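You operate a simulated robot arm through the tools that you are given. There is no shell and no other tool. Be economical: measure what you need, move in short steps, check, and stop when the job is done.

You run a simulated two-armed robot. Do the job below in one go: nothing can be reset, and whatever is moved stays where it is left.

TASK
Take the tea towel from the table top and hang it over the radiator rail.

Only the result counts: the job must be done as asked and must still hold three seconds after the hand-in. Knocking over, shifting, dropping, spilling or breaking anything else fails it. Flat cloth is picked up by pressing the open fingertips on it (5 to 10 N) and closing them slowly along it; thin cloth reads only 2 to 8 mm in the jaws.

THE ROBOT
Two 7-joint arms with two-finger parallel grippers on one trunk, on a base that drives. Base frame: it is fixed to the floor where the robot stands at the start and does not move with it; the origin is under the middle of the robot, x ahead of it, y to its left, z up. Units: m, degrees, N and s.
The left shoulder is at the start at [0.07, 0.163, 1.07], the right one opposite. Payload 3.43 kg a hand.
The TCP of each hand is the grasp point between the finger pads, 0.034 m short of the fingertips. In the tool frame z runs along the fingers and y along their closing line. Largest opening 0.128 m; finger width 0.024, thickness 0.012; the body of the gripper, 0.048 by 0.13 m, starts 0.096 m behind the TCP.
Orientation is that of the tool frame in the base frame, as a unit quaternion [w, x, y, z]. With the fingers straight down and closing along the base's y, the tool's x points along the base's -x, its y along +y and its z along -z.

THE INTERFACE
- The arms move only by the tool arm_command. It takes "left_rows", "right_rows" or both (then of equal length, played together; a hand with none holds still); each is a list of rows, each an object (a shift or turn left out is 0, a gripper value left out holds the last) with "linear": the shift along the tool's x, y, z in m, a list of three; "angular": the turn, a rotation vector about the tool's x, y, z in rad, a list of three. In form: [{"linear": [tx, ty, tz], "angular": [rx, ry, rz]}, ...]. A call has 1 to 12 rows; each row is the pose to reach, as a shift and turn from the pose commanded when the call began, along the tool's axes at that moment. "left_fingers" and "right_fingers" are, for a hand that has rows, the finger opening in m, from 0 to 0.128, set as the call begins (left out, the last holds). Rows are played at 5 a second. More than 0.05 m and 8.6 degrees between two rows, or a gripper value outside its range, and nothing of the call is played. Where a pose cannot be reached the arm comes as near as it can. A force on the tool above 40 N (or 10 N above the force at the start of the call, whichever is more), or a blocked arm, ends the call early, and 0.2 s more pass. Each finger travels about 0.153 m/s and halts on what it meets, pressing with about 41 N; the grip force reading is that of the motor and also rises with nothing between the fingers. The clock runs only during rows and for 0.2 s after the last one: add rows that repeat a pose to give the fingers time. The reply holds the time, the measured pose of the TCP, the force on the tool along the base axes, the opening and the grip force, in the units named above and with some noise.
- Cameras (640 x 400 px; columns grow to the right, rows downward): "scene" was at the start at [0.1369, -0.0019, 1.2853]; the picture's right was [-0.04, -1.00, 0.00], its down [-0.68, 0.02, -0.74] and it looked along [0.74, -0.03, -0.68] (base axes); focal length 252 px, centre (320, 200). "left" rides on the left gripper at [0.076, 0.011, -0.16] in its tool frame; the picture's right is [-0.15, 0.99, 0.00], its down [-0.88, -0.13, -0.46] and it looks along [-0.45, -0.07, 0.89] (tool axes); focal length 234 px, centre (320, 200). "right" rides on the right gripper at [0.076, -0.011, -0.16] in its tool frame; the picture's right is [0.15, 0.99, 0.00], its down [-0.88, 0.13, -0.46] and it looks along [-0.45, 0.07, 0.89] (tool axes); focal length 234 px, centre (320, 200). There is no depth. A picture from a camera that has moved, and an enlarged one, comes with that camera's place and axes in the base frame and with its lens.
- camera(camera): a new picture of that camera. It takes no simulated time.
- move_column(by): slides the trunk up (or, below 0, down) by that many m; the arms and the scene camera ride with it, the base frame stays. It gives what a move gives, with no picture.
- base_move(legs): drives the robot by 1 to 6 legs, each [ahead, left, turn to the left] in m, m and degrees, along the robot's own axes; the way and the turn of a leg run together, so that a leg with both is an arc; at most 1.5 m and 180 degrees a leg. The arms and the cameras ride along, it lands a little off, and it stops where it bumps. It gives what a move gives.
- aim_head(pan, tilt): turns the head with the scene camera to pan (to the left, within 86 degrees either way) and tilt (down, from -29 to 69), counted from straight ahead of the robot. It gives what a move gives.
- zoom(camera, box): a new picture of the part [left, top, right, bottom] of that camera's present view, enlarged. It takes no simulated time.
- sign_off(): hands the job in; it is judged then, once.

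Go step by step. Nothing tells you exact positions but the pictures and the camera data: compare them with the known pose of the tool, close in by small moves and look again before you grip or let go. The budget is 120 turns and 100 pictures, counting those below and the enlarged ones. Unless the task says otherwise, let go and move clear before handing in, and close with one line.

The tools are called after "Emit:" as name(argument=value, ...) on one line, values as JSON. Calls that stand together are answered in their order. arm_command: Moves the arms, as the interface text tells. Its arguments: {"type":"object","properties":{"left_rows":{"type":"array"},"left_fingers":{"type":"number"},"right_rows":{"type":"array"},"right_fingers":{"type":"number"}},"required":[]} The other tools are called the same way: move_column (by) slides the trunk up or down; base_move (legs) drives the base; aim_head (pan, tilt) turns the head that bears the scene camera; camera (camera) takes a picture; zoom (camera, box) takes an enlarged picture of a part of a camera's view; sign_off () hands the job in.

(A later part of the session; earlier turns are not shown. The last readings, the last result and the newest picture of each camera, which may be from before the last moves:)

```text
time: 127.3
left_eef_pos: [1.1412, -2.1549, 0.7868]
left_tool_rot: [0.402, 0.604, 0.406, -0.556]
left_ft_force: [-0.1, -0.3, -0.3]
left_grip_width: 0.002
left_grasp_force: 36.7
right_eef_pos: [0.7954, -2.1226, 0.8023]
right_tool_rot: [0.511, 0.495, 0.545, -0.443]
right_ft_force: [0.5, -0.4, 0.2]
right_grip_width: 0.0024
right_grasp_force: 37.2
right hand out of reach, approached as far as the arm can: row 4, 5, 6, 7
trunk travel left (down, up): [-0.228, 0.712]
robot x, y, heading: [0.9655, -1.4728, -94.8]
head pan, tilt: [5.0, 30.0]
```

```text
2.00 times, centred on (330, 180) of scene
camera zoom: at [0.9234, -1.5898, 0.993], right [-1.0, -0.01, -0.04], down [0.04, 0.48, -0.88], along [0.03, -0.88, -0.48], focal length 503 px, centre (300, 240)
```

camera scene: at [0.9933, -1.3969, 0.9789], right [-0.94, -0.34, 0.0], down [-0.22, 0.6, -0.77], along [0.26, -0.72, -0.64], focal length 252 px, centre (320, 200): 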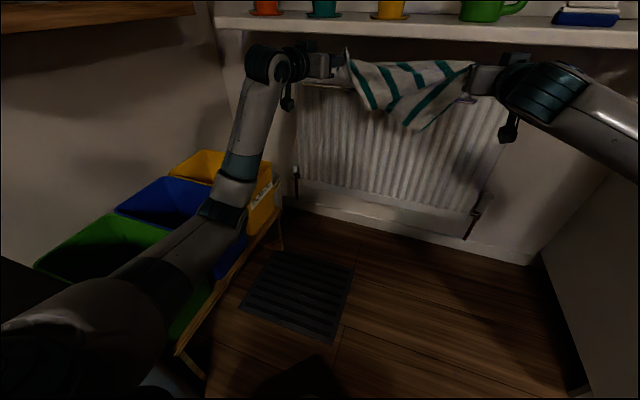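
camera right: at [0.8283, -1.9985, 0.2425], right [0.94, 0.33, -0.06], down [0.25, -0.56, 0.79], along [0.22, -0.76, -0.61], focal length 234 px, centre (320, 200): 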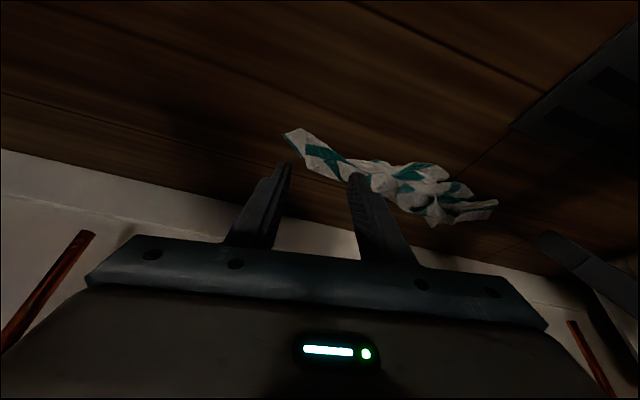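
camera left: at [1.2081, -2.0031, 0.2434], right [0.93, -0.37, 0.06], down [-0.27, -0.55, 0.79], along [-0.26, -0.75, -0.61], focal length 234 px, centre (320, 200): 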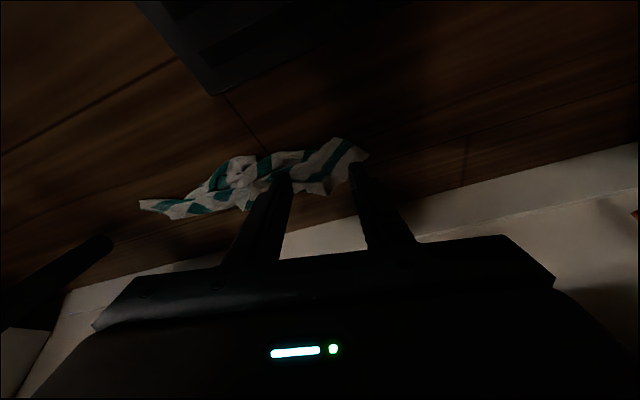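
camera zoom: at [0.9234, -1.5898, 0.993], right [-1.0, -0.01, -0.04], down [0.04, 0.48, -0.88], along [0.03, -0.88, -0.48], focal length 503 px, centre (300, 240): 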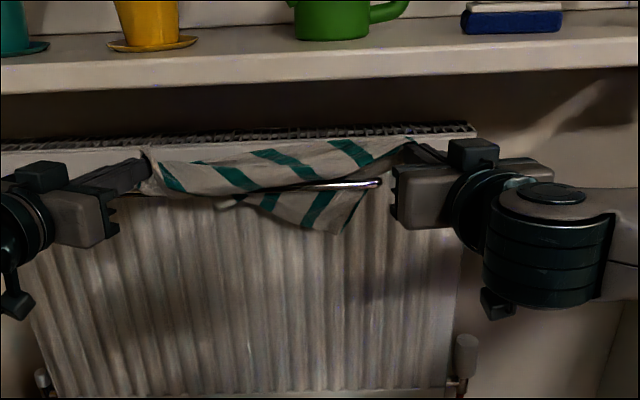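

My left elbow seems to have met something as the arm folded, turning the base by 5°. I'll look at that side before moving.

Emit:
aim_head(pan=45, tilt=45)

Emit:
camera(camera="scene")

```text
time: 128.4
left_eef_pos: [1.1421, -2.1546, 0.7888]
left_tool_rot: [0.404, 0.602, 0.407, -0.556]
left_ft_force: [0.1, 0.2, 0.6]
left_grip_width: 0.002
left_grasp_force: 36.9
right_eef_pos: [0.7975, -2.1209, 0.8016]
right_tool_rot: [0.512, 0.493, 0.549, -0.441]
right_ft_force: [1.1, -0.6, -1.0]
right_grip_width: 0.0021
right_grasp_force: 36.5
trunk travel left (down, up): [-0.228, 0.712]
robot x, y, heading: [0.9643, -1.4725, -94.5]
head pan, tilt: [45.0, 45.0]
```

```text
16 pictures are left
camera scene: at [0.9777, -1.5612, 0.9714], right [-0.76, -0.65, -0.01], down [-0.43, 0.52, -0.74], along [0.49, -0.56, -0.67], focal length 252 px, centre (320, 200)
```

scene: 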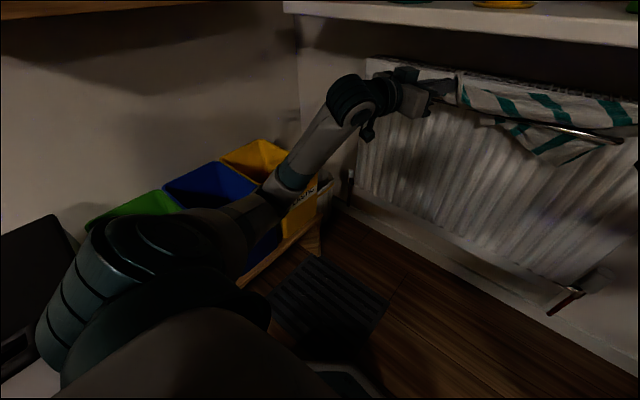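

The left elbow is right beside the boxes. I'll ease the base straight away from them to the right, then slightly back, keeping the arm posture.

Emit:
base_move(legs=[[0, -0.04, 0], [-0.03, 0, 0]])

Emit:
aim_head(pan=0, tilt=30)

Emit:
camera(camera="scene")

```text
time: 129.7
left_eef_pos: [1.1466, -2.1873, 0.7796]
left_tool_rot: [0.406, 0.595, 0.41, -0.559]
left_ft_force: [-1.3, 0.1, -0.2]
left_grip_width: 0.002
left_grasp_force: 36.4
right_eef_pos: [0.7991, -2.15, 0.7952]
right_tool_rot: [0.502, 0.486, 0.559, -0.446]
right_ft_force: [1.6, 0.3, 0.1]
right_grip_width: 0.0022
right_grasp_force: 37.0
trunk travel left (down, up): [-0.228, 0.712]
robot x, y, heading: [0.9402, -1.4962, -95.0]
head pan, tilt: [45.0, 45.0]
stopped in leg 2: the robot was blocked; the commanded pose is now the measured one
```

```text
time: 130.8
left_eef_pos: [1.1449, -2.1896, 0.7789]
left_tool_rot: [0.401, 0.596, 0.408, -0.564]
left_ft_force: [-1.3, 0.4, 0.2]
left_grip_width: 0.0022
left_grasp_force: 36.6
right_eef_pos: [0.7991, -2.1497, 0.7949]
right_tool_rot: [0.5, 0.488, 0.557, -0.45]
right_ft_force: [1.3, -0.5, -0.4]
right_grip_width: 0.0021
right_grasp_force: 36.8
trunk travel left (down, up): [-0.228, 0.712]
robot x, y, heading: [0.9407, -1.4953, -95.8]
head pan, tilt: [0.0, 30.0]
```

```text
15 pictures are left
camera scene: at [0.8853, -1.6179, 0.9897], right [-0.99, 0.09, -0.06], down [0.09, 0.48, -0.87], along [-0.05, -0.87, -0.49], focal length 252 px, centre (320, 200)
```

scene: 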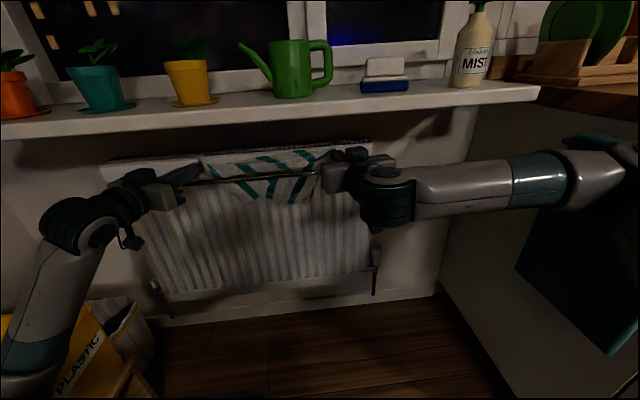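

The base is tilted and blocked going back, so something is caught. I'll check the right side, where my elbow is near the counter.

Emit:
aim_head(pan=-55, tilt=40)

Emit:
camera(camera="scene")

Emit:
aim_head(pan=60, tilt=55)

Emit:
camera(camera="scene")

```text
time: 132.1
left_eef_pos: [1.1441, -2.1915, 0.7784]
left_tool_rot: [0.4, 0.596, 0.408, -0.564]
left_ft_force: [-0.6, 0.3, -0.2]
left_grip_width: 0.0021
left_grasp_force: 36.4
right_eef_pos: [0.7981, -2.1492, 0.7948]
right_tool_rot: [0.5, 0.488, 0.557, -0.449]
right_ft_force: [0.4, 0.5, -0.5]
right_grip_width: 0.0022
right_grasp_force: 36.7
trunk travel left (down, up): [-0.228, 0.712]
robot x, y, heading: [0.9462, -1.4937, -95.6]
head pan, tilt: [-55.0, 40.0]
```

```text
14 pictures are left
camera scene: at [0.8205, -1.5704, 0.9701], right [-0.49, 0.87, -0.04], down [0.6, 0.3, -0.74], along [-0.63, -0.39, -0.67], focal length 252 px, centre (320, 200)
```

scene: 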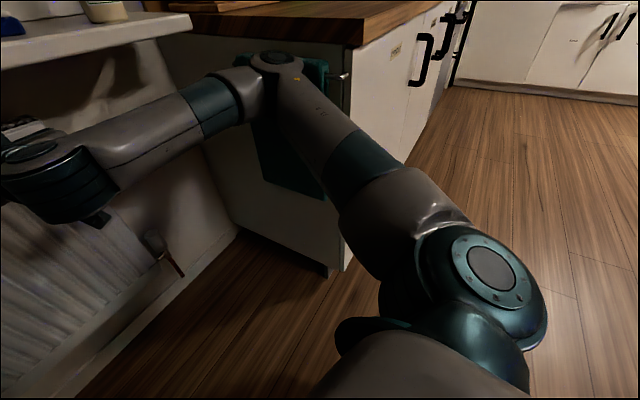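

```text
time: 134.0
left_eef_pos: [1.1436, -2.1909, 0.7785]
left_tool_rot: [0.4, 0.595, 0.408, -0.564]
left_ft_force: [-0.9, 0.6, 0.0]
left_grip_width: 0.0023
left_grasp_force: 36.9
right_eef_pos: [0.7999, -2.1494, 0.7951]
right_tool_rot: [0.5, 0.488, 0.557, -0.449]
right_ft_force: [0.9, -0.7, -0.2]
right_grip_width: 0.0023
right_grasp_force: 36.9
trunk travel left (down, up): [-0.228, 0.712]
robot x, y, heading: [0.9514, -1.4949, -95.5]
head pan, tilt: [60.0, 55.0]
```

```text
13 pictures are left
camera scene: at [0.9541, -1.5706, 0.9565], right [-0.58, -0.81, -0.02], down [-0.63, 0.47, -0.62], along [0.51, -0.35, -0.79], focal length 252 px, centre (320, 200)
```

scene: 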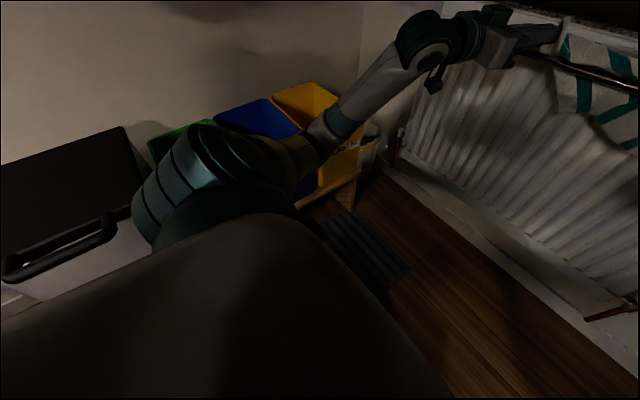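

It looks like the left upper arm presses down on the boxes (the base tilts that way), while the right elbow brushes the hanging towel. I'll raise the trunk slightly to relieve it.

Emit:
move_column(by=0.04)

```text
time: 134.8
left_eef_pos: [1.1729, -2.1791, 0.7966]
left_tool_rot: [0.397, 0.59, 0.424, -0.561]
left_ft_force: [-0.1, 0.3, -0.3]
left_grip_width: 0.0018
left_grasp_force: 36.8
right_eef_pos: [0.8284, -2.1471, 0.8249]
right_tool_rot: [0.501, 0.481, 0.568, -0.442]
right_ft_force: [0.0, -0.2, -0.3]
right_grip_width: 0.002
right_grasp_force: 36.7
trunk travel left (down, up): [-0.268, 0.672]
robot x, y, heading: [0.9458, -1.4778, -93.8]
head pan, tilt: [60.0, 55.0]
```

Emit:
move_column(by=0.02)

Emit:
base_move(legs=[[-0.02, 0, 2]])

Emit:
aim_head(pan=5, tilt=35)

Emit:
camera(camera="scene")

```text
time: 135.5
left_eef_pos: [1.1831, -2.1845, 0.8124]
left_tool_rot: [0.396, 0.588, 0.429, -0.56]
left_ft_force: [-0.7, 0.1, 0.1]
left_grip_width: 0.002
left_grasp_force: 37.1
right_eef_pos: [0.8386, -2.1564, 0.8451]
right_tool_rot: [0.497, 0.479, 0.573, -0.443]
right_ft_force: [1.4, -1.2, -1.0]
right_grip_width: 0.002
right_grasp_force: 37.1
trunk travel left (down, up): [-0.288, 0.652]
robot x, y, heading: [0.9493, -1.4868, -93.7]
head pan, tilt: [60.0, 55.0]
```

```text
time: 136.3
left_eef_pos: [1.2073, -2.1552, 0.8138]
left_tool_rot: [0.405, 0.58, 0.438, -0.555]
left_ft_force: [-0.6, -0.2, 0.3]
left_grip_width: 0.0023
left_grasp_force: 36.6
right_eef_pos: [0.8623, -2.1378, 0.8467]
right_tool_rot: [0.504, 0.468, 0.581, -0.434]
right_ft_force: [0.3, -0.4, 0.2]
right_grip_width: 0.0022
right_grasp_force: 36.7
trunk travel left (down, up): [-0.288, 0.652]
robot x, y, heading: [0.9499, -1.4624, -91.8]
head pan, tilt: [60.0, 55.0]
```

```text
time: 137.5
left_eef_pos: [1.2073, -2.1564, 0.8124]
left_tool_rot: [0.405, 0.58, 0.438, -0.555]
left_ft_force: [-0.5, 0.2, 0.3]
left_grip_width: 0.0023
left_grasp_force: 37.0
right_eef_pos: [0.8628, -2.1385, 0.846]
right_tool_rot: [0.504, 0.469, 0.581, -0.434]
right_ft_force: [0.3, 0.3, 0.5]
right_grip_width: 0.0019
right_grasp_force: 37.1
trunk travel left (down, up): [-0.288, 0.652]
robot x, y, heading: [0.9492, -1.4631, -91.4]
head pan, tilt: [5.0, 35.0]
```

```text
12 pictures are left
camera scene: at [0.9556, -1.6023, 1.0345], right [-1.0, -0.06, 0.0], down [-0.03, 0.57, -0.82], along [0.05, -0.82, -0.57], focal length 252 px, centre (320, 200)
```

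scene: 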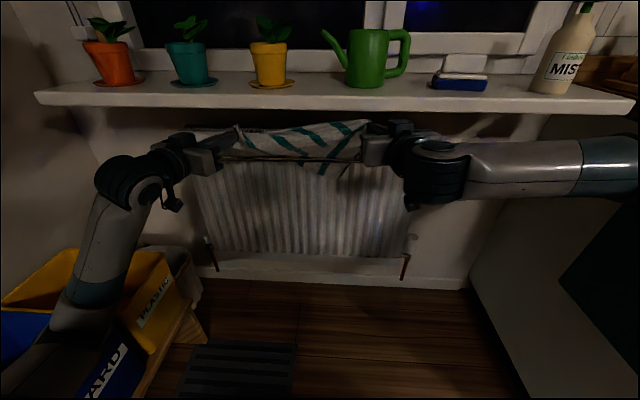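

Freed, with the base level again. I'll back off 3 cm, then lower only the hands in front of the rail.

Emit:
base_move(legs=[[-0.03, 0, 0]])

Emit:
arm_command(left_rows=[{"linear": [0.016, 0, 0.001]}, {"linear": [0.032, 0, 0.002], "angular": [0, 0.05, 0]}, {"linear": [0.048, 0.001, 0.003], "angular": [0, 0.1, 0]}, {"linear": [0.0649, 0.001, 0.0037], "angular": [0, 0.15, 0]}, {"linear": [0.0649, 0.001, 0.0037], "angular": [0, 0.15, 0]}], right_rows=[{"linear": [0.024, 0.001, 0.003], "angular": [0, 0.06, 0]}, {"linear": [0.047, 0.0015, 0.0055], "angular": [0, 0.12, 0]}, {"linear": [0.071, 0.002, 0.008], "angular": [0, 0.18, 0]}, {"linear": [0.0943, 0.003, 0.011], "angular": [0, 0.24, 0]}, {"linear": [0.0943, 0.003, 0.011], "angular": [0, 0.24, 0]}])

Emit:
zoom(camera="scene", box=[160, 90, 480, 290])

```text
time: 138.4
left_eef_pos: [1.2078, -2.1249, 0.8141]
left_tool_rot: [0.405, 0.58, 0.438, -0.555]
left_ft_force: [-1.0, -0.8, 0.1]
left_grip_width: 0.0021
left_grasp_force: 37.5
right_eef_pos: [0.8625, -2.1068, 0.8459]
right_tool_rot: [0.504, 0.469, 0.581, -0.435]
right_ft_force: [1.3, 0.8, -1.1]
right_grip_width: 0.0022
right_grasp_force: 36.8
trunk travel left (down, up): [-0.288, 0.652]
robot x, y, heading: [0.9492, -1.4328, -91.6]
head pan, tilt: [5.0, 35.0]
```

```text
time: 139.6
left_eef_pos: [1.1858, -2.1293, 0.7555]
left_tool_rot: [0.369, 0.624, 0.459, -0.514]
left_ft_force: [0.1, 0.8, -0.1]
left_grip_width: 0.0022
left_grasp_force: 36.8
right_eef_pos: [0.8473, -2.1048, 0.7477]
right_tool_rot: [0.434, 0.522, 0.632, -0.374]
right_ft_force: [0.0, -0.6, 0.5]
right_grip_width: 0.0023
right_grasp_force: 37.0
trunk travel left (down, up): [-0.288, 0.652]
robot x, y, heading: [0.9476, -1.4337, -92.4]
head pan, tilt: [5.0, 35.0]
```

```text
2.00 times, centred on (320, 190) of scene
camera zoom: at [0.9416, -1.5715, 1.0349], right [-1.0, -0.05, -0.01], down [-0.02, 0.57, -0.82], along [0.05, -0.82, -0.57], focal length 503 px, centre (320, 220)
```

zoom: 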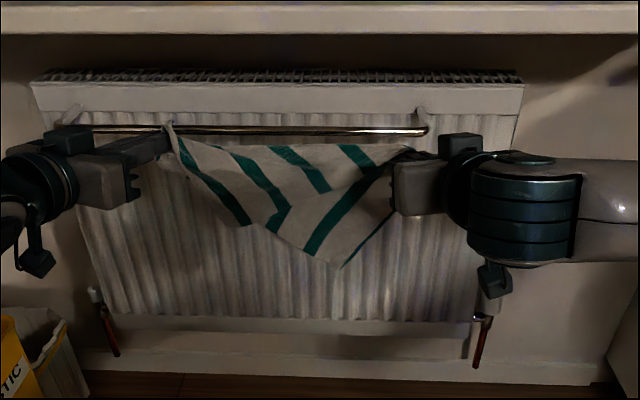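

The towel slipped back out in front of the rail when I raised it. I'll repeat the insertion, which worked, but this time pull back with the base alone. First, return to the earlier arm posture further back.

Emit:
base_move(legs=[[-0.09, 0, 1.2]])

Emit:
arm_command(left_rows=[{"linear": [-0.025, 0, 0.01], "angular": [0, -0.04, 0]}, {"linear": [-0.05, 0, 0.02], "angular": [0, -0.08, 0]}, {"linear": [-0.075, 0, 0.035], "angular": [0, -0.12, 0]}, {"linear": [-0.085, 0, 0.05], "angular": [0, -0.15, 0]}, {"linear": [-0.085, 0, 0.05], "angular": [0, -0.15, 0]}], right_rows=[{"linear": [-0.025, 0, 0.005], "angular": [0, -0.06, 0]}, {"linear": [-0.05, 0, 0.01], "angular": [0, -0.12, 0]}, {"linear": [-0.075, 0, 0.02], "angular": [0, -0.18, 0]}, {"linear": [-0.09, 0, 0.03], "angular": [0, -0.24, 0]}, {"linear": [-0.09, 0, 0.03], "angular": [0, -0.24, 0]}])

```text
time: 140.7
left_eef_pos: [1.1897, -2.0602, 0.7676]
left_tool_rot: [0.376, 0.621, 0.453, -0.517]
left_ft_force: [-1.1, 0.5, -0.7]
left_grip_width: 0.0023
left_grasp_force: 37.4
right_eef_pos: [0.8462, -2.0316, 0.752]
right_tool_rot: [0.434, 0.522, 0.629, -0.379]
right_ft_force: [0.3, 0.4, 0.3]
right_grip_width: 0.0021
right_grasp_force: 37.2
trunk travel left (down, up): [-0.288, 0.652]
robot x, y, heading: [0.9529, -1.3689, -92.9]
head pan, tilt: [5.0, 35.0]
stopped in leg 1: the robot was blocked; the commanded pose is now the measured one
```

```text
time: 141.9
left_eef_pos: [1.1776, -2.1282, 0.8321]
left_tool_rot: [0.403, 0.58, 0.429, -0.563]
left_ft_force: [-0.3, 0.2, -0.4]
left_grip_width: 0.002
left_grasp_force: 37.0
right_eef_pos: [0.8601, -2.0827, 0.8131]
right_tool_rot: [0.484, 0.486, 0.591, -0.425]
right_ft_force: [0.8, 0.7, -0.1]
right_grip_width: 0.0022
right_grasp_force: 36.7
right hand out of reach, approached as far as the arm can: row 4, 5
trunk travel left (down, up): [-0.288, 0.652]
robot x, y, heading: [0.9547, -1.3663, -92.6]
head pan, tilt: [5.0, 35.0]
```

Emit:
aim_head(pan=50, tilt=50)

Emit:
camera(camera="scene")

```text
time: 143.1
left_eef_pos: [1.1777, -2.1285, 0.8329]
left_tool_rot: [0.404, 0.58, 0.429, -0.563]
left_ft_force: [-0.7, -0.8, -0.4]
left_grip_width: 0.0022
left_grasp_force: 37.0
right_eef_pos: [0.8592, -2.0821, 0.8129]
right_tool_rot: [0.482, 0.488, 0.59, -0.426]
right_ft_force: [-1.1, -0.2, 0.9]
right_grip_width: 0.0021
right_grasp_force: 36.9
trunk travel left (down, up): [-0.288, 0.652]
robot x, y, heading: [0.9549, -1.3679, -92.9]
head pan, tilt: [50.0, 50.0]
```

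```text
10 pictures are left
camera scene: at [1.0106, -1.47, 1.0128], right [-0.68, -0.73, 0.0], down [-0.56, 0.52, -0.64], along [0.47, -0.44, -0.77], focal length 252 px, centre (320, 200)
```

scene: 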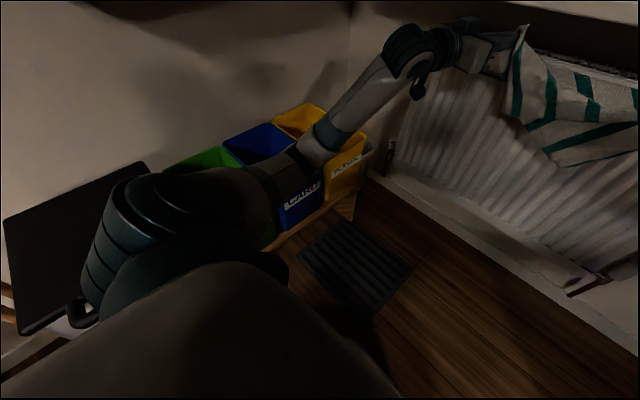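

I don't need to go farther back. From here I can extend the arms over the rail into the earlier insertion posture, which also frees the elbows.

Emit:
arm_command(left_rows=[{"linear": [-0.001, 0.0095, 0.0193]}, {"linear": [-0.002, 0.019, 0.0386]}, {"linear": [-0.003, 0.028, 0.058]}, {"linear": [-0.0037, 0.0375, 0.0772]}, {"linear": [-0.0037, 0.0375, 0.0772]}], right_rows=[{"linear": [-0.009, -0.0078, 0.0307]}, {"linear": [-0.0165, -0.0156, 0.0615]}, {"linear": [-0.0245, -0.0234, 0.092]}, {"linear": [-0.0327, -0.0312, 0.1229], "angular": [0, -0.05, 0]}, {"linear": [-0.0327, -0.0312, 0.1229], "angular": [0, -0.07, 0.03]}])

Emit:
base_move(legs=[[0.0, -0.03, 2.5]])

```text
time: 144.3
left_eef_pos: [1.1894, -2.2135, 0.8313]
left_tool_rot: [0.402, 0.581, 0.428, -0.563]
left_ft_force: [-0.5, -0.7, 0.4]
left_grip_width: 0.0021
left_grasp_force: 37.0
right_eef_pos: [0.854, -2.1999, 0.8252]
right_tool_rot: [0.493, 0.48, 0.583, -0.433]
right_ft_force: [-0.5, -0.3, 0.0]
right_grip_width: 0.0021
right_grasp_force: 36.8
right hand out of reach, approached as far as the arm can: row 4, 5
trunk travel left (down, up): [-0.288, 0.652]
robot x, y, heading: [0.9562, -1.3694, -92.7]
head pan, tilt: [50.0, 50.0]
```

```text
time: 145.1
left_eef_pos: [1.1966, -2.2018, 0.8325]
left_tool_rot: [0.416, 0.571, 0.441, -0.554]
left_ft_force: [-0.4, 0.3, 0.9]
left_grip_width: 0.0023
left_grasp_force: 36.8
right_eef_pos: [0.8605, -2.2023, 0.8257]
right_tool_rot: [0.502, 0.467, 0.594, -0.421]
right_ft_force: [0.4, 0.0, 0.0]
right_grip_width: 0.0022
right_grasp_force: 36.7
trunk travel left (down, up): [-0.288, 0.652]
robot x, y, heading: [0.925, -1.371, -90.4]
head pan, tilt: [50.0, 50.0]
```

Freed and aligned. Now advance over the rail.

Emit:
move_column(by=-0.008)

Emit:
base_move(legs=[[0.08, 0, 0]])

Emit:
aim_head(pan=0, tilt=30)

Emit:
zoom(camera="scene", box=[150, 70, 470, 270])

```text
time: 145.7
left_eef_pos: [1.1972, -2.2018, 0.8245]
left_tool_rot: [0.416, 0.571, 0.441, -0.554]
left_ft_force: [-0.7, 0.0, 0.1]
left_grip_width: 0.002
left_grasp_force: 37.0
right_eef_pos: [0.8605, -2.2013, 0.816]
right_tool_rot: [0.502, 0.467, 0.594, -0.422]
right_ft_force: [0.5, 0.5, -0.9]
right_grip_width: 0.002
right_grasp_force: 36.4
trunk travel left (down, up): [-0.28, 0.66]
robot x, y, heading: [0.9246, -1.3689, -90.0]
head pan, tilt: [50.0, 50.0]
```

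```text
time: 146.7
left_eef_pos: [1.1982, -2.2833, 0.822]
left_tool_rot: [0.416, 0.57, 0.443, -0.553]
left_ft_force: [-0.8, 0.1, -1.2]
left_grip_width: 0.0021
left_grasp_force: 37.0
right_eef_pos: [0.8614, -2.2839, 0.8158]
right_tool_rot: [0.501, 0.467, 0.594, -0.421]
right_ft_force: [0.8, -0.4, 0.3]
right_grip_width: 0.0021
right_grasp_force: 36.8
trunk travel left (down, up): [-0.28, 0.66]
robot x, y, heading: [0.9238, -1.4506, -90.0]
head pan, tilt: [50.0, 50.0]
```

```text
time: 147.9
left_eef_pos: [1.1987, -2.282, 0.8232]
left_tool_rot: [0.416, 0.571, 0.442, -0.554]
left_ft_force: [0.1, -0.3, -1.0]
left_grip_width: 0.0023
left_grasp_force: 37.0
right_eef_pos: [0.8619, -2.2828, 0.8162]
right_tool_rot: [0.502, 0.467, 0.594, -0.421]
right_ft_force: [1.0, 0.3, -0.1]
right_grip_width: 0.0024
right_grasp_force: 37.2
trunk travel left (down, up): [-0.28, 0.66]
robot x, y, heading: [0.9253, -1.4474, -90.0]
head pan, tilt: [0.0, 30.0]
```

```text
2.00 times, centred on (310, 170) of scene
camera zoom: at [0.926, -1.5889, 1.0342], right [-1.0, 0.0, 0.0], down [0.0, 0.5, -0.87], along [0.0, -0.87, -0.5], focal length 503 px, centre (340, 260)
```

zoom: 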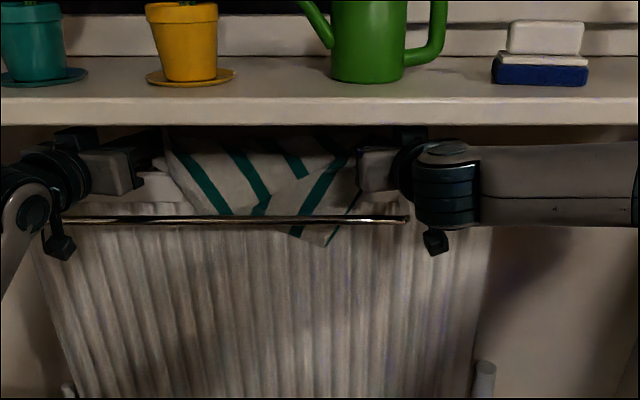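

Behind the rail again. Now I'll lower slightly with the trunk and retreat with the base only.

Emit:
move_column(by=-0.03)

Emit:
base_move(legs=[[-0.11, 0, 0]])

Emit:
zoom(camera="scene", box=[150, 70, 470, 270])

```text
time: 148.7
left_eef_pos: [1.199, -2.2799, 0.7999]
left_tool_rot: [0.417, 0.57, 0.441, -0.555]
left_ft_force: [-0.2, -0.9, 3.2]
left_grip_width: 0.0022
left_grasp_force: 37.2
right_eef_pos: [0.8606, -2.2824, 0.7981]
right_tool_rot: [0.506, 0.463, 0.59, -0.426]
right_ft_force: [0.1, -7.1, 36.3]
right_grip_width: 0.0023
right_grasp_force: 37.0
trunk travel left (down, up): [-0.25, 0.69]
robot x, y, heading: [0.9202, -1.4506, -90.3]
head pan, tilt: [0.0, 30.0]
```

```text
time: 149.9
left_eef_pos: [1.1968, -2.1719, 0.7942]
left_tool_rot: [0.415, 0.571, 0.441, -0.554]
left_ft_force: [-0.9, -0.1, 0.6]
left_grip_width: 0.002
left_grasp_force: 36.9
right_eef_pos: [0.8609, -2.1711, 0.787]
right_tool_rot: [0.502, 0.467, 0.593, -0.423]
right_ft_force: [0.7, 0.5, -0.5]
right_grip_width: 0.0022
right_grasp_force: 37.2
trunk travel left (down, up): [-0.25, 0.69]
robot x, y, heading: [0.9216, -1.3358, -90.6]
head pan, tilt: [0.0, 30.0]
```

```text
2.00 times, centred on (310, 170) of scene
camera zoom: at [0.9259, -1.4776, 1.0044], right [-1.0, 0.01, 0.0], down [0.0, 0.5, -0.87], along [0.0, -0.87, -0.5], focal length 503 px, centre (340, 260)
```

zoom: 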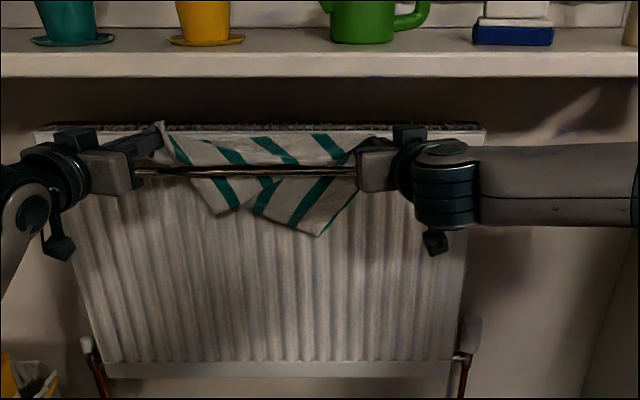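

The towel now hangs in the slot with its held edge right above the rail. I'll ease back 3 cm so the edge lies in front.

Emit:
base_move(legs=[[-0.033, 0, 0]])

Emit:
zoom(camera="scene", box=[210, 100, 370, 200])

```text
time: 150.7
left_eef_pos: [1.1966, -2.1394, 0.7948]
left_tool_rot: [0.416, 0.57, 0.442, -0.554]
left_ft_force: [-0.9, -0.2, 0.6]
left_grip_width: 0.002
left_grasp_force: 36.7
right_eef_pos: [0.8607, -2.1402, 0.7876]
right_tool_rot: [0.501, 0.468, 0.593, -0.422]
right_ft_force: [0.3, -0.3, -0.1]
right_grip_width: 0.0021
right_grasp_force: 37.5
trunk travel left (down, up): [-0.25, 0.69]
robot x, y, heading: [0.9226, -1.3062, -90.3]
head pan, tilt: [0.0, 30.0]
```

```text
4.00 times, centred on (290, 150) of scene
camera zoom: at [0.9261, -1.445, 1.0044], right [-1.0, 0.0, 0.0], down [0.0, 0.5, -0.87], along [0.0, -0.87, -0.5], focal length 1006 px, centre (440, 400)
```

zoom: 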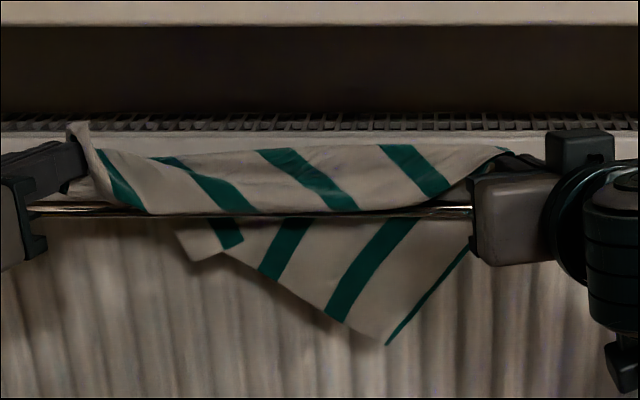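

The held edge is just in front of the rail and two corners hang behind it. I'll lower the edge to below rail height in front, so it falls outward when released.

Emit:
base_move(legs=[[-0.012, 0, 0]])

Emit:
move_column(by=-0.06)

Emit:
zoom(camera="scene", box=[190, 80, 382, 200])

```text
time: 151.5
left_eef_pos: [1.1977, -2.1262, 0.7959]
left_tool_rot: [0.416, 0.57, 0.442, -0.553]
left_ft_force: [-0.5, -0.3, -0.2]
left_grip_width: 0.0024
left_grasp_force: 37.0
right_eef_pos: [0.8596, -2.127, 0.7867]
right_tool_rot: [0.502, 0.467, 0.594, -0.421]
right_ft_force: [0.8, 0.8, -0.7]
right_grip_width: 0.0023
right_grasp_force: 36.3
trunk travel left (down, up): [-0.25, 0.69]
robot x, y, heading: [0.9226, -1.2928, -90.3]
head pan, tilt: [0.0, 30.0]
```

```text
time: 152.5
left_eef_pos: [1.1935, -2.1269, 0.7413]
left_tool_rot: [0.418, 0.571, 0.438, -0.554]
left_ft_force: [0.6, 0.1, 0.3]
left_grip_width: 0.0023
left_grasp_force: 37.2
right_eef_pos: [0.8566, -2.1278, 0.7302]
right_tool_rot: [0.504, 0.467, 0.591, -0.422]
right_ft_force: [0.6, -0.2, -0.2]
right_grip_width: 0.0023
right_grasp_force: 36.9
trunk travel left (down, up): [-0.19, 0.75]
robot x, y, heading: [0.9275, -1.2971, -90.2]
head pan, tilt: [0.0, 30.0]
```

```text
3.33 times, centred on (286, 140) of scene
camera zoom: at [0.9224, -1.431, 0.9457], right [-1.0, 0.01, 0.0], down [0.01, 0.5, -0.87], along [0.0, -0.87, -0.5], focal length 838 px, centre (433, 400)
```

zoom: 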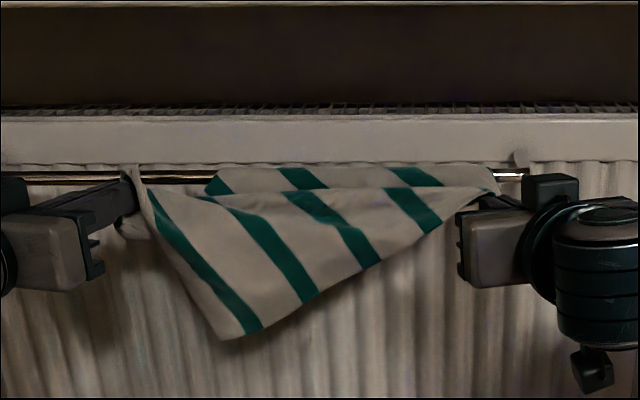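

Now it drapes properly: one corner hangs in front and the other behind. To balance it, I'll bring the held diagonal back up right over the rail before letting go.

Emit:
move_column(by=0.045)

Emit:
base_move(legs=[[0.032, 0, 0]])

Emit:
zoom(camera="scene", box=[190, 80, 382, 200])

```text
time: 153.3
left_eef_pos: [1.1963, -2.127, 0.7787]
left_tool_rot: [0.415, 0.571, 0.441, -0.554]
left_ft_force: [0.7, 0.2, 0.8]
left_grip_width: 0.0021
left_grasp_force: 36.9
right_eef_pos: [0.8605, -2.1279, 0.7714]
right_tool_rot: [0.501, 0.468, 0.593, -0.422]
right_ft_force: [0.2, -1.0, 1.0]
right_grip_width: 0.0025
right_grasp_force: 36.7
trunk travel left (down, up): [-0.235, 0.705]
robot x, y, heading: [0.924, -1.2942, -90.4]
head pan, tilt: [0.0, 30.0]
```

```text
time: 154.2
left_eef_pos: [1.1967, -2.1589, 0.7786]
left_tool_rot: [0.414, 0.572, 0.442, -0.554]
left_ft_force: [0.1, 0.0, 0.1]
left_grip_width: 0.0023
left_grasp_force: 36.8
right_eef_pos: [0.8603, -2.161, 0.7702]
right_tool_rot: [0.501, 0.468, 0.594, -0.422]
right_ft_force: [-0.1, 0.5, -0.3]
right_grip_width: 0.0023
right_grasp_force: 37.1
trunk travel left (down, up): [-0.235, 0.705]
robot x, y, heading: [0.9235, -1.3256, -90.4]
head pan, tilt: [0.0, 30.0]
```

```text
3.33 times, centred on (286, 140) of scene
camera zoom: at [0.9261, -1.4649, 0.9891], right [-1.0, 0.0, 0.0], down [0.0, 0.5, -0.87], along [0.0, -0.87, -0.5], focal length 838 px, centre (433, 400)
```

zoom: 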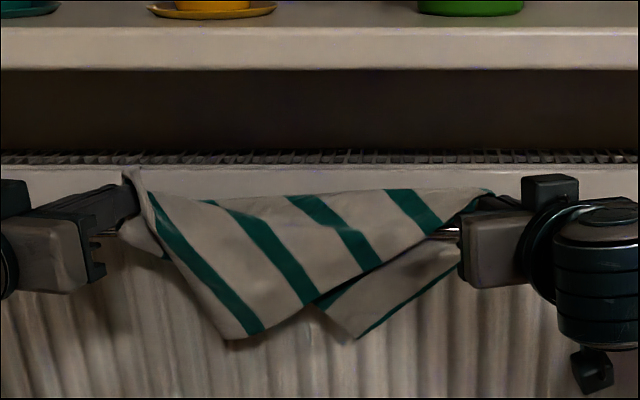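

Balanced: the front corner hangs in front and the back corner behind the rail, both about equally long. I'll release both grippers gently.

Emit:
arm_command(left_rows=[{}, {}, {}, {}], right_rows=[{}, {}, {}, {}], left_fingers=0.025, right_fingers=0.025)

Emit:
zoom(camera="scene", box=[190, 80, 382, 200])

```text
time: 155.2
left_eef_pos: [1.1967, -2.1592, 0.7795]
left_tool_rot: [0.415, 0.571, 0.441, -0.554]
left_ft_force: [0.2, -0.6, 0.0]
left_grip_width: 0.025
left_grasp_force: 0.1
right_eef_pos: [0.8601, -2.1589, 0.772]
right_tool_rot: [0.5, 0.468, 0.593, -0.422]
right_ft_force: [0.2, 0.4, 0.2]
right_grip_width: 0.0248
right_grasp_force: 0.0
trunk travel left (down, up): [-0.235, 0.705]
robot x, y, heading: [0.9199, -1.3221, -90.4]
head pan, tilt: [0.0, 30.0]
```

```text
3.33 times, centred on (286, 140) of scene
camera zoom: at [0.9261, -1.4642, 0.9893], right [-1.0, 0.0, 0.0], down [0.0, 0.5, -0.87], along [0.0, -0.87, -0.5], focal length 838 px, centre (433, 400)
```

zoom: 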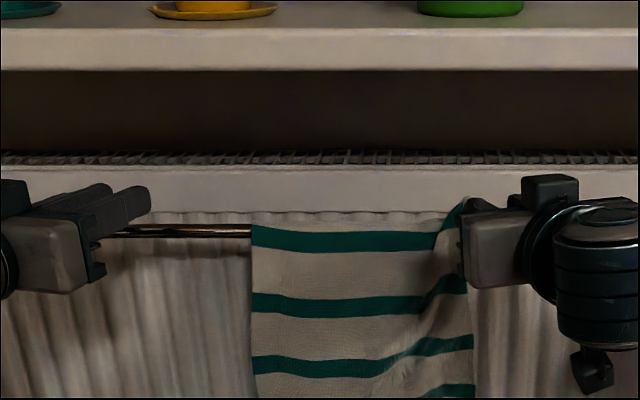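

The towel has unfolded and hangs straight, with its right top corner near the right fingers. I'll wait a moment and look at the whole.

Emit:
arm_command(left_rows=[{}, {}, {}, {}, {}])

Emit:
zoom(camera="scene", box=[220, 110, 412, 230])

```text
time: 156.4
left_eef_pos: [1.1946, -2.1579, 0.7795]
left_tool_rot: [0.414, 0.571, 0.44, -0.555]
left_ft_force: [-0.4, 0.5, 0.0]
left_grip_width: 0.0249
left_grasp_force: 0.1
right_eef_pos: [0.8614, -2.1591, 0.7714]
right_tool_rot: [0.501, 0.468, 0.593, -0.422]
right_ft_force: [-0.3, 0.1, 0.3]
right_grip_width: 0.0249
right_grasp_force: 0.0
trunk travel left (down, up): [-0.235, 0.705]
robot x, y, heading: [0.9228, -1.3228, -90.3]
head pan, tilt: [0.0, 30.0]
```

```text
3.33 times, centred on (316, 170) of scene
camera zoom: at [0.9261, -1.4642, 0.9893], right [-1.0, 0.0, 0.0], down [0.0, 0.5, -0.87], along [0.0, -0.87, -0.5], focal length 838 px, centre (333, 300)
```

zoom: 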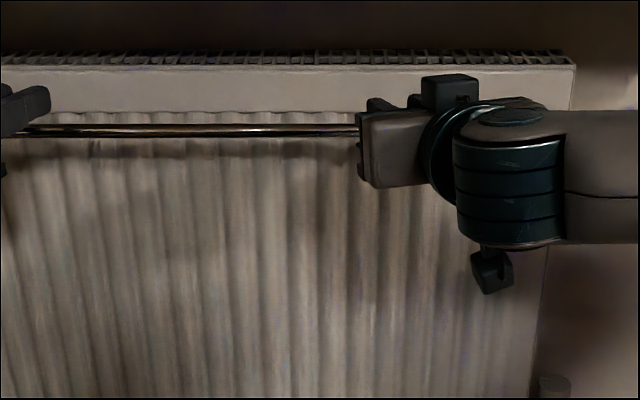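

It slid off again. Few pictures remain, so I'll retreat a little and take one good look at the floor.

Emit:
base_move(legs=[[-0.06, 0, 0]])

Emit:
aim_head(pan=0, tilt=58)

Emit:
zoom(camera="scene", box=[190, 60, 430, 260])

```text
time: 157.4
left_eef_pos: [1.1974, -2.0986, 0.7805]
left_tool_rot: [0.416, 0.571, 0.441, -0.554]
left_ft_force: [-0.4, 0.3, -0.1]
left_grip_width: 0.0251
left_grasp_force: 0.0
right_eef_pos: [0.8609, -2.0995, 0.7728]
right_tool_rot: [0.501, 0.467, 0.594, -0.422]
right_ft_force: [0.3, 1.4, 0.4]
right_grip_width: 0.0251
right_grasp_force: 0.0
trunk travel left (down, up): [-0.235, 0.705]
robot x, y, heading: [0.9204, -1.2657, -90.2]
head pan, tilt: [0.0, 30.0]
```

```text
time: 158.3
left_eef_pos: [1.1978, -2.0993, 0.7787]
left_tool_rot: [0.415, 0.571, 0.441, -0.555]
left_ft_force: [0.2, 0.4, -0.5]
left_grip_width: 0.0249
left_grasp_force: 0.0
right_eef_pos: [0.8619, -2.1012, 0.7714]
right_tool_rot: [0.502, 0.467, 0.593, -0.422]
right_ft_force: [-0.5, 0.5, -0.7]
right_grip_width: 0.0249
right_grasp_force: 0.0
trunk travel left (down, up): [-0.235, 0.705]
robot x, y, heading: [0.9222, -1.2657, -90.0]
head pan, tilt: [0.0, 58.0]
```

```text
2.00 times, centred on (310, 160) of scene
camera zoom: at [0.9265, -1.3835, 0.9496], right [-1.0, 0.0, 0.0], down [0.0, 0.85, -0.53], along [0.0, -0.53, -0.85], focal length 503 px, centre (340, 280)
```

zoom: 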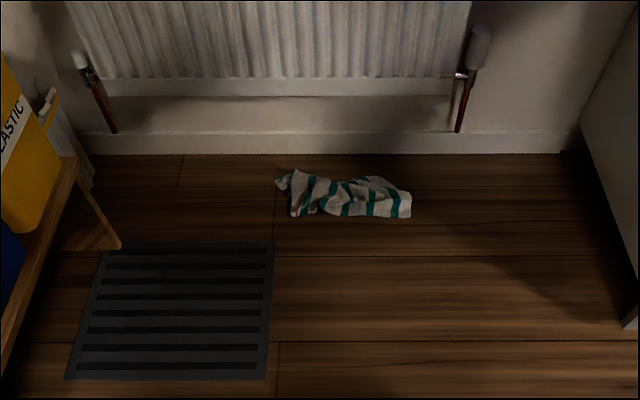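

The towel landed with its long axis along x (0.765–1.08), so I can pick it up by its two short ends. I'll move clear of the counter and bin, lower, and pitch the hands down as before.

Emit:
base_move(legs=[[0, -0.06, 0], [-0.2, 0, 0]])

Emit:
move_column(by=-0.2)

Emit:
arm_command(left_rows=[{"linear": [0.028, -0.006, -0.001], "angular": [0, 0.118, 0]}, {"linear": [0.056, -0.012, -0.001], "angular": [0, 0.236, 0]}, {"linear": [0.084, -0.017, -0.002], "angular": [0, 0.354, 0]}, {"linear": [0.112, -0.023, -0.002], "angular": [0, 0.472, 0]}, {"linear": [0.14, -0.029, -0.003], "angular": [0, 0.59, 0]}, {"linear": [0.168, -0.035, -0.004], "angular": [0, 0.708, 0]}, {"linear": [0.196, -0.041, -0.004], "angular": [0, 0.826, 0]}, {"linear": [0.224, -0.046, -0.005], "angular": [0, 0.944, 0]}, {"linear": [0.2516, -0.0522, -0.0052], "angular": [0, 1.06, 0]}, {"linear": [0.2516, -0.0522, -0.0052], "angular": [0, 1.06, 0]}], right_rows=[{"linear": [0.028, 0.0016, 0.0006], "angular": [0, 0.109, 0]}, {"linear": [0.056, 0.003, 0.0013], "angular": [0, 0.218, 0]}, {"linear": [0.084, 0.0047, 0.002], "angular": [0, 0.327, 0]}, {"linear": [0.112, 0.006, 0.0025], "angular": [0, 0.436, 0]}, {"linear": [0.14, 0.008, 0.003], "angular": [0, 0.545, 0]}, {"linear": [0.168, 0.0095, 0.004], "angular": [0, 0.654, 0]}, {"linear": [0.196, 0.011, 0.0045], "angular": [0, 0.763, 0]}, {"linear": [0.224, 0.0126, 0.005], "angular": [0, 0.872, 0]}, {"linear": [0.2514, 0.0142, 0.0057], "angular": [0, 0.98, 0]}, {"linear": [0.2514, 0.0142, 0.0057], "angular": [0, 0.98, 0]}], left_fingers=0.05, right_fingers=0.05)

```text
time: 160.4
left_eef_pos: [1.1356, -1.9033, 0.7794]
left_tool_rot: [0.415, 0.571, 0.441, -0.554]
left_ft_force: [0.5, -1.2, 0.2]
left_grip_width: 0.0249
left_grasp_force: 0.0
right_eef_pos: [0.7995, -1.9046, 0.7713]
right_tool_rot: [0.501, 0.468, 0.593, -0.422]
right_ft_force: [0.2, -0.5, -0.2]
right_grip_width: 0.0248
right_grasp_force: 0.0
trunk travel left (down, up): [-0.235, 0.705]
robot x, y, heading: [0.8653, -1.0709, -90.3]
head pan, tilt: [0.0, 58.0]
```

```text
time: 162.6
left_eef_pos: [1.1366, -1.9051, 0.5796]
left_tool_rot: [0.414, 0.571, 0.44, -0.555]
left_ft_force: [0.3, -0.9, 0.2]
left_grip_width: 0.0251
left_grasp_force: 0.1
right_eef_pos: [0.8003, -1.9035, 0.5722]
right_tool_rot: [0.501, 0.468, 0.593, -0.423]
right_ft_force: [0.8, -0.2, -0.2]
right_grip_width: 0.025
right_grasp_force: 0.0
trunk travel left (down, up): [-0.035, 0.905]
robot x, y, heading: [0.8617, -1.0696, -90.2]
head pan, tilt: [0.0, 58.0]
```

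```text
time: 164.8
left_eef_pos: [1.0844, -1.8745, 0.3271]
left_tool_rot: [0.134, 0.774, 0.59, -0.189]
left_ft_force: [0.4, 0.4, 0.0]
left_grip_width: 0.0501
left_grasp_force: 0.1
right_eef_pos: [0.7992, -1.8726, 0.3215]
right_tool_rot: [0.164, 0.611, 0.76, -0.152]
right_ft_force: [0.5, 0.3, 0.7]
right_grip_width: 0.0499
right_grasp_force: 0.1
trunk travel left (down, up): [-0.035, 0.905]
robot x, y, heading: [0.8627, -1.0684, -90.2]
head pan, tilt: [0.0, 58.0]
```

Emit:
arm_command(left_rows=[{"linear": [0.0112, -0.0066, 0.0387]}, {"linear": [0.0224, -0.0133, 0.0773]}, {"linear": [0.0336, -0.02, 0.116]}, {"linear": [0.0448, -0.0266, 0.1546]}, {"linear": [0.056, -0.0332, 0.1933]}, {"linear": [0.056, -0.0332, 0.1933]}], right_rows=[{"linear": [0.0152, -0.0006, 0.0353]}, {"linear": [0.0304, -0.0012, 0.0706]}, {"linear": [0.0455, -0.0019, 0.106]}, {"linear": [0.0607, -0.0025, 0.1413]}, {"linear": [0.0759, -0.0031, 0.1766]}, {"linear": [0.0759, -0.0031, 0.1766]}])

Emit:
base_move(legs=[[0.285, 0, 0]])

Emit:
camera(camera="left")

```text
time: 166.2
left_eef_pos: [1.0441, -1.9002, 0.1349]
left_tool_rot: [0.135, 0.773, 0.59, -0.19]
left_ft_force: [0.5, 0.4, 0.3]
left_grip_width: 0.0496
left_grasp_force: 0.0
right_eef_pos: [0.7915, -1.8797, 0.1285]
right_tool_rot: [0.163, 0.612, 0.759, -0.152]
right_ft_force: [0.6, 0.5, -0.9]
right_grip_width: 0.0499
right_grasp_force: 0.1
trunk travel left (down, up): [-0.035, 0.905]
robot x, y, heading: [0.869, -1.0672, -90.3]
head pan, tilt: [0.0, 58.0]
```

```text
time: 168.2
left_eef_pos: [1.039, -2.1867, 0.1344]
left_tool_rot: [0.134, 0.775, 0.588, -0.189]
left_ft_force: [-0.4, -0.6, -0.6]
left_grip_width: 0.0499
left_grasp_force: 0.2
right_eef_pos: [0.786, -2.1652, 0.13]
right_tool_rot: [0.163, 0.612, 0.759, -0.152]
right_ft_force: [0.6, -0.2, 0.9]
right_grip_width: 0.0503
right_grasp_force: 0.1
trunk travel left (down, up): [-0.035, 0.905]
robot x, y, heading: [0.8606, -1.3553, -90.5]
head pan, tilt: [0.0, 58.0]
```

```text
1 pictures are left
camera left: at [1.0905, -2.0564, 0.2424], right [0.92, -0.4, 0.05], down [-0.27, -0.53, 0.81], along [-0.29, -0.75, -0.59], focal length 234 px, centre (320, 200)
```

left: 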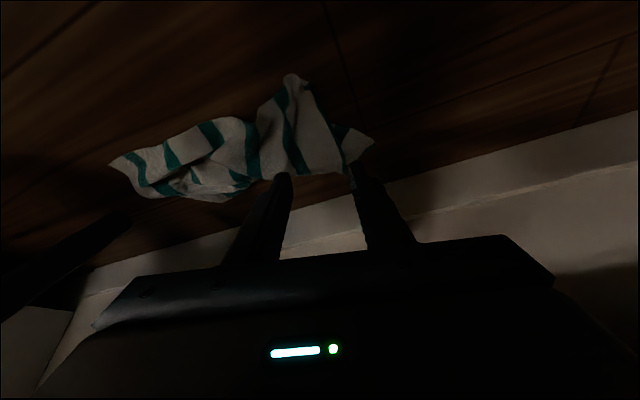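

Both ends are where I estimated. I'll descend onto them and press gently.

Emit:
arm_command(left_rows=[{"linear": [0.018, 0.0027, 0.039]}, {"linear": [0.036, 0.0054, 0.0782]}, {"linear": [0.036, 0.0054, 0.0782]}], right_rows=[{"linear": [0.0155, 0.006, 0.038]}, {"linear": [0.0311, 0.0117, 0.0759]}, {"linear": [0.0311, 0.0117, 0.0759]}])

Emit:
arm_command(left_rows=[{"linear": [0.002, 0, 0.004]}, {"linear": [0.0035, 0, 0.0075]}, {"linear": [0.005, 0, 0.011]}, {"linear": [0.005, 0, 0.011]}], right_rows=[{"linear": [0.002, 0, 0.004]}, {"linear": [0.0035, 0, 0.0075]}, {"linear": [0.005, 0, 0.011]}, {"linear": [0.005, 0, 0.011]}])

```text
time: 169.0
left_eef_pos: [1.0427, -2.1926, 0.0466]
left_tool_rot: [0.134, 0.775, 0.588, -0.19]
left_ft_force: [-0.5, -0.3, 0.5]
left_grip_width: 0.0499
left_grasp_force: 0.0
right_eef_pos: [0.7968, -2.1674, 0.0462]
right_tool_rot: [0.162, 0.613, 0.758, -0.153]
right_ft_force: [0.6, 0.1, -0.6]
right_grip_width: 0.0501
right_grasp_force: 0.0
trunk travel left (down, up): [-0.035, 0.905]
robot x, y, heading: [0.8585, -1.3589, -90.7]
head pan, tilt: [0.0, 58.0]
```

```text
time: 170.0
left_eef_pos: [1.0427, -2.1933, 0.0371]
left_tool_rot: [0.135, 0.775, 0.587, -0.191]
left_ft_force: [-1.4, -0.4, 0.8]
left_grip_width: 0.0502
left_grasp_force: 0.0
right_eef_pos: [0.7969, -2.1692, 0.0367]
right_tool_rot: [0.165, 0.612, 0.758, -0.154]
right_ft_force: [-0.7, 4.0, 19.3]
right_grip_width: 0.0496
right_grasp_force: 0.1
trunk travel left (down, up): [-0.035, 0.905]
robot x, y, heading: [0.8644, -1.3562, -90.4]
head pan, tilt: [0.0, 58.0]
```

Emit:
arm_command(left_rows=[{"linear": [0.001, 0, 0.002]}, {"linear": [0.0015, 0, 0.0035]}], right_rows=[{"linear": [0, 0, -0.001]}, {"linear": [0, 0, -0.001]}], left_fingers=0.046, right_fingers=0.042)

Emit:
arm_command(left_rows=[{}, {}], right_rows=[{}, {}], left_fingers=0.036, right_fingers=0.033)

Emit:
arm_command(left_rows=[{}, {}], right_rows=[{}, {}], left_fingers=0.026, right_fingers=0.024)

Emit:
arm_command(left_rows=[{}, {}], right_rows=[{}, {}], left_fingers=0.016, right_fingers=0.015)

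Emit:
arm_command(left_rows=[{}, {}], right_rows=[{}, {}], left_fingers=0.008, right_fingers=0.008)

Emit:
arm_command(left_rows=[{}, {}, {}], right_rows=[{}, {}, {}], left_fingers=0.0, right_fingers=0.0)

```text
time: 170.6
left_eef_pos: [1.0433, -2.1935, 0.0369]
left_tool_rot: [0.137, 0.774, 0.588, -0.192]
left_ft_force: [1.8, 4.4, 16.0]
left_grip_width: 0.0462
left_grasp_force: 0.2
right_eef_pos: [0.7976, -2.1691, 0.0386]
right_tool_rot: [0.164, 0.613, 0.758, -0.153]
right_ft_force: [0.7, -4.3, 12.8]
right_grip_width: 0.0419
right_grasp_force: 0.2
trunk travel left (down, up): [-0.035, 0.905]
robot x, y, heading: [0.8619, -1.3567, -90.5]
head pan, tilt: [0.0, 58.0]
```

```text
time: 171.2
left_eef_pos: [1.0403, -2.1933, 0.037]
left_tool_rot: [0.136, 0.774, 0.588, -0.192]
left_ft_force: [-4.1, 2.1, 18.2]
left_grip_width: 0.0387
left_grasp_force: 2.5
right_eef_pos: [0.7964, -2.1685, 0.0369]
right_tool_rot: [0.164, 0.612, 0.758, -0.154]
right_ft_force: [1.6, -0.1, 11.3]
right_grip_width: 0.0338
right_grasp_force: 0.8
trunk travel left (down, up): [-0.035, 0.905]
robot x, y, heading: [0.862, -1.3569, -90.6]
head pan, tilt: [0.0, 58.0]
```

```text
time: 171.8
left_eef_pos: [1.0435, -2.1925, 0.036]
left_tool_rot: [0.137, 0.774, 0.588, -0.191]
left_ft_force: [2.1, -5.6, 20.6]
left_grip_width: 0.0244
left_grasp_force: 0.0
right_eef_pos: [0.795, -2.1675, 0.0367]
right_tool_rot: [0.163, 0.613, 0.758, -0.154]
right_ft_force: [-2.1, 3.1, 10.2]
right_grip_width: 0.0235
right_grasp_force: 0.1
trunk travel left (down, up): [-0.035, 0.905]
robot x, y, heading: [0.8613, -1.3555, -90.7]
head pan, tilt: [0.0, 58.0]
```

```text
time: 172.4
left_eef_pos: [1.0412, -2.1939, 0.0369]
left_tool_rot: [0.138, 0.774, 0.588, -0.192]
left_ft_force: [-0.7, -4.4, 22.2]
left_grip_width: 0.0161
left_grasp_force: 0.3
right_eef_pos: [0.7948, -2.1683, 0.0368]
right_tool_rot: [0.164, 0.613, 0.758, -0.154]
right_ft_force: [-1.5, 0.7, 5.8]
right_grip_width: 0.0141
right_grasp_force: 0.1
trunk travel left (down, up): [-0.035, 0.905]
robot x, y, heading: [0.8602, -1.3584, -90.6]
head pan, tilt: [0.0, 58.0]
```

```text
time: 173.0
left_eef_pos: [1.0428, -2.1935, 0.0365]
left_tool_rot: [0.138, 0.774, 0.588, -0.191]
left_ft_force: [-2.1, -4.4, 24.2]
left_grip_width: 0.0082
left_grasp_force: 0.6
right_eef_pos: [0.7957, -2.1686, 0.0368]
right_tool_rot: [0.164, 0.612, 0.758, -0.154]
right_ft_force: [-1.1, 0.7, 3.9]
right_grip_width: 0.0075
right_grasp_force: 0.0
trunk travel left (down, up): [-0.035, 0.905]
robot x, y, heading: [0.8639, -1.3582, -90.6]
head pan, tilt: [0.0, 58.0]
```

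```text
time: 173.8
left_eef_pos: [1.0426, -2.1928, 0.0367]
left_tool_rot: [0.136, 0.774, 0.587, -0.192]
left_ft_force: [-7.4, 3.0, 29.0]
left_grip_width: 0.0028
left_grasp_force: 37.4
right_eef_pos: [0.796, -2.1686, 0.0367]
right_tool_rot: [0.164, 0.613, 0.757, -0.154]
right_ft_force: [-0.3, -0.8, 0.5]
right_grip_width: 0.0019
right_grasp_force: 37.2
trunk travel left (down, up): [-0.035, 0.905]
robot x, y, heading: [0.8646, -1.356, -90.6]
head pan, tilt: [0.0, 58.0]
```

Emit:
arm_command(left_rows=[{"linear": [-0.005, -0.0024, -0.0256]}, {"linear": [-0.0096, -0.0048, -0.051]}, {"linear": [-0.0144, -0.0073, -0.0767]}, {"linear": [-0.0192, -0.0097, -0.1023]}, {"linear": [-0.0192, -0.0097, -0.1023]}], right_rows=[{"linear": [-0.0043, 0.0008, -0.0258]}, {"linear": [-0.0086, 0.0016, -0.0515]}, {"linear": [-0.013, 0.0023, -0.0773]}, {"linear": [-0.0171, 0.0031, -0.1031]}, {"linear": [-0.0171, 0.0031, -0.1031]}])

Emit:
base_move(legs=[[-0.3, 0, 0]])

Emit:
move_column(by=0.4)

```text
time: 175.0
left_eef_pos: [1.0419, -2.1615, 0.1304]
left_tool_rot: [0.134, 0.775, 0.588, -0.19]
left_ft_force: [0.1, 1.0, 0.0]
left_grip_width: 0.0026
left_grasp_force: 37.5
right_eef_pos: [0.797, -2.1388, 0.1327]
right_tool_rot: [0.163, 0.612, 0.759, -0.152]
right_ft_force: [-0.3, -0.7, 0.1]
right_grip_width: 0.0019
right_grasp_force: 36.4
trunk travel left (down, up): [-0.035, 0.905]
robot x, y, heading: [0.8634, -1.3598, -90.7]
head pan, tilt: [0.0, 58.0]
```

```text
time: 177.0
left_eef_pos: [1.0423, -1.8631, 0.1299]
left_tool_rot: [0.134, 0.775, 0.588, -0.19]
left_ft_force: [-0.2, 0.3, -0.1]
left_grip_width: 0.0027
left_grasp_force: 37.3
right_eef_pos: [0.7984, -1.8388, 0.1323]
right_tool_rot: [0.163, 0.614, 0.758, -0.152]
right_ft_force: [-0.6, -0.2, -0.8]
right_grip_width: 0.0015
right_grasp_force: 36.4
trunk travel left (down, up): [-0.035, 0.905]
robot x, y, heading: [0.8659, -1.0574, -90.9]
head pan, tilt: [0.0, 58.0]
```

```text
time: 180.8
left_eef_pos: [1.043, -1.863, 0.5308]
left_tool_rot: [0.134, 0.775, 0.587, -0.19]
left_ft_force: [-0.2, 0.6, 0.2]
left_grip_width: 0.0022
left_grasp_force: 37.2
right_eef_pos: [0.7967, -1.8402, 0.5316]
right_tool_rot: [0.163, 0.614, 0.757, -0.153]
right_ft_force: [-0.4, 0.3, 0.0]
right_grip_width: 0.0016
right_grasp_force: 36.6
trunk travel left (down, up): [-0.435, 0.505]
robot x, y, heading: [0.8698, -1.0574, -90.7]
head pan, tilt: [0.0, 58.0]
```

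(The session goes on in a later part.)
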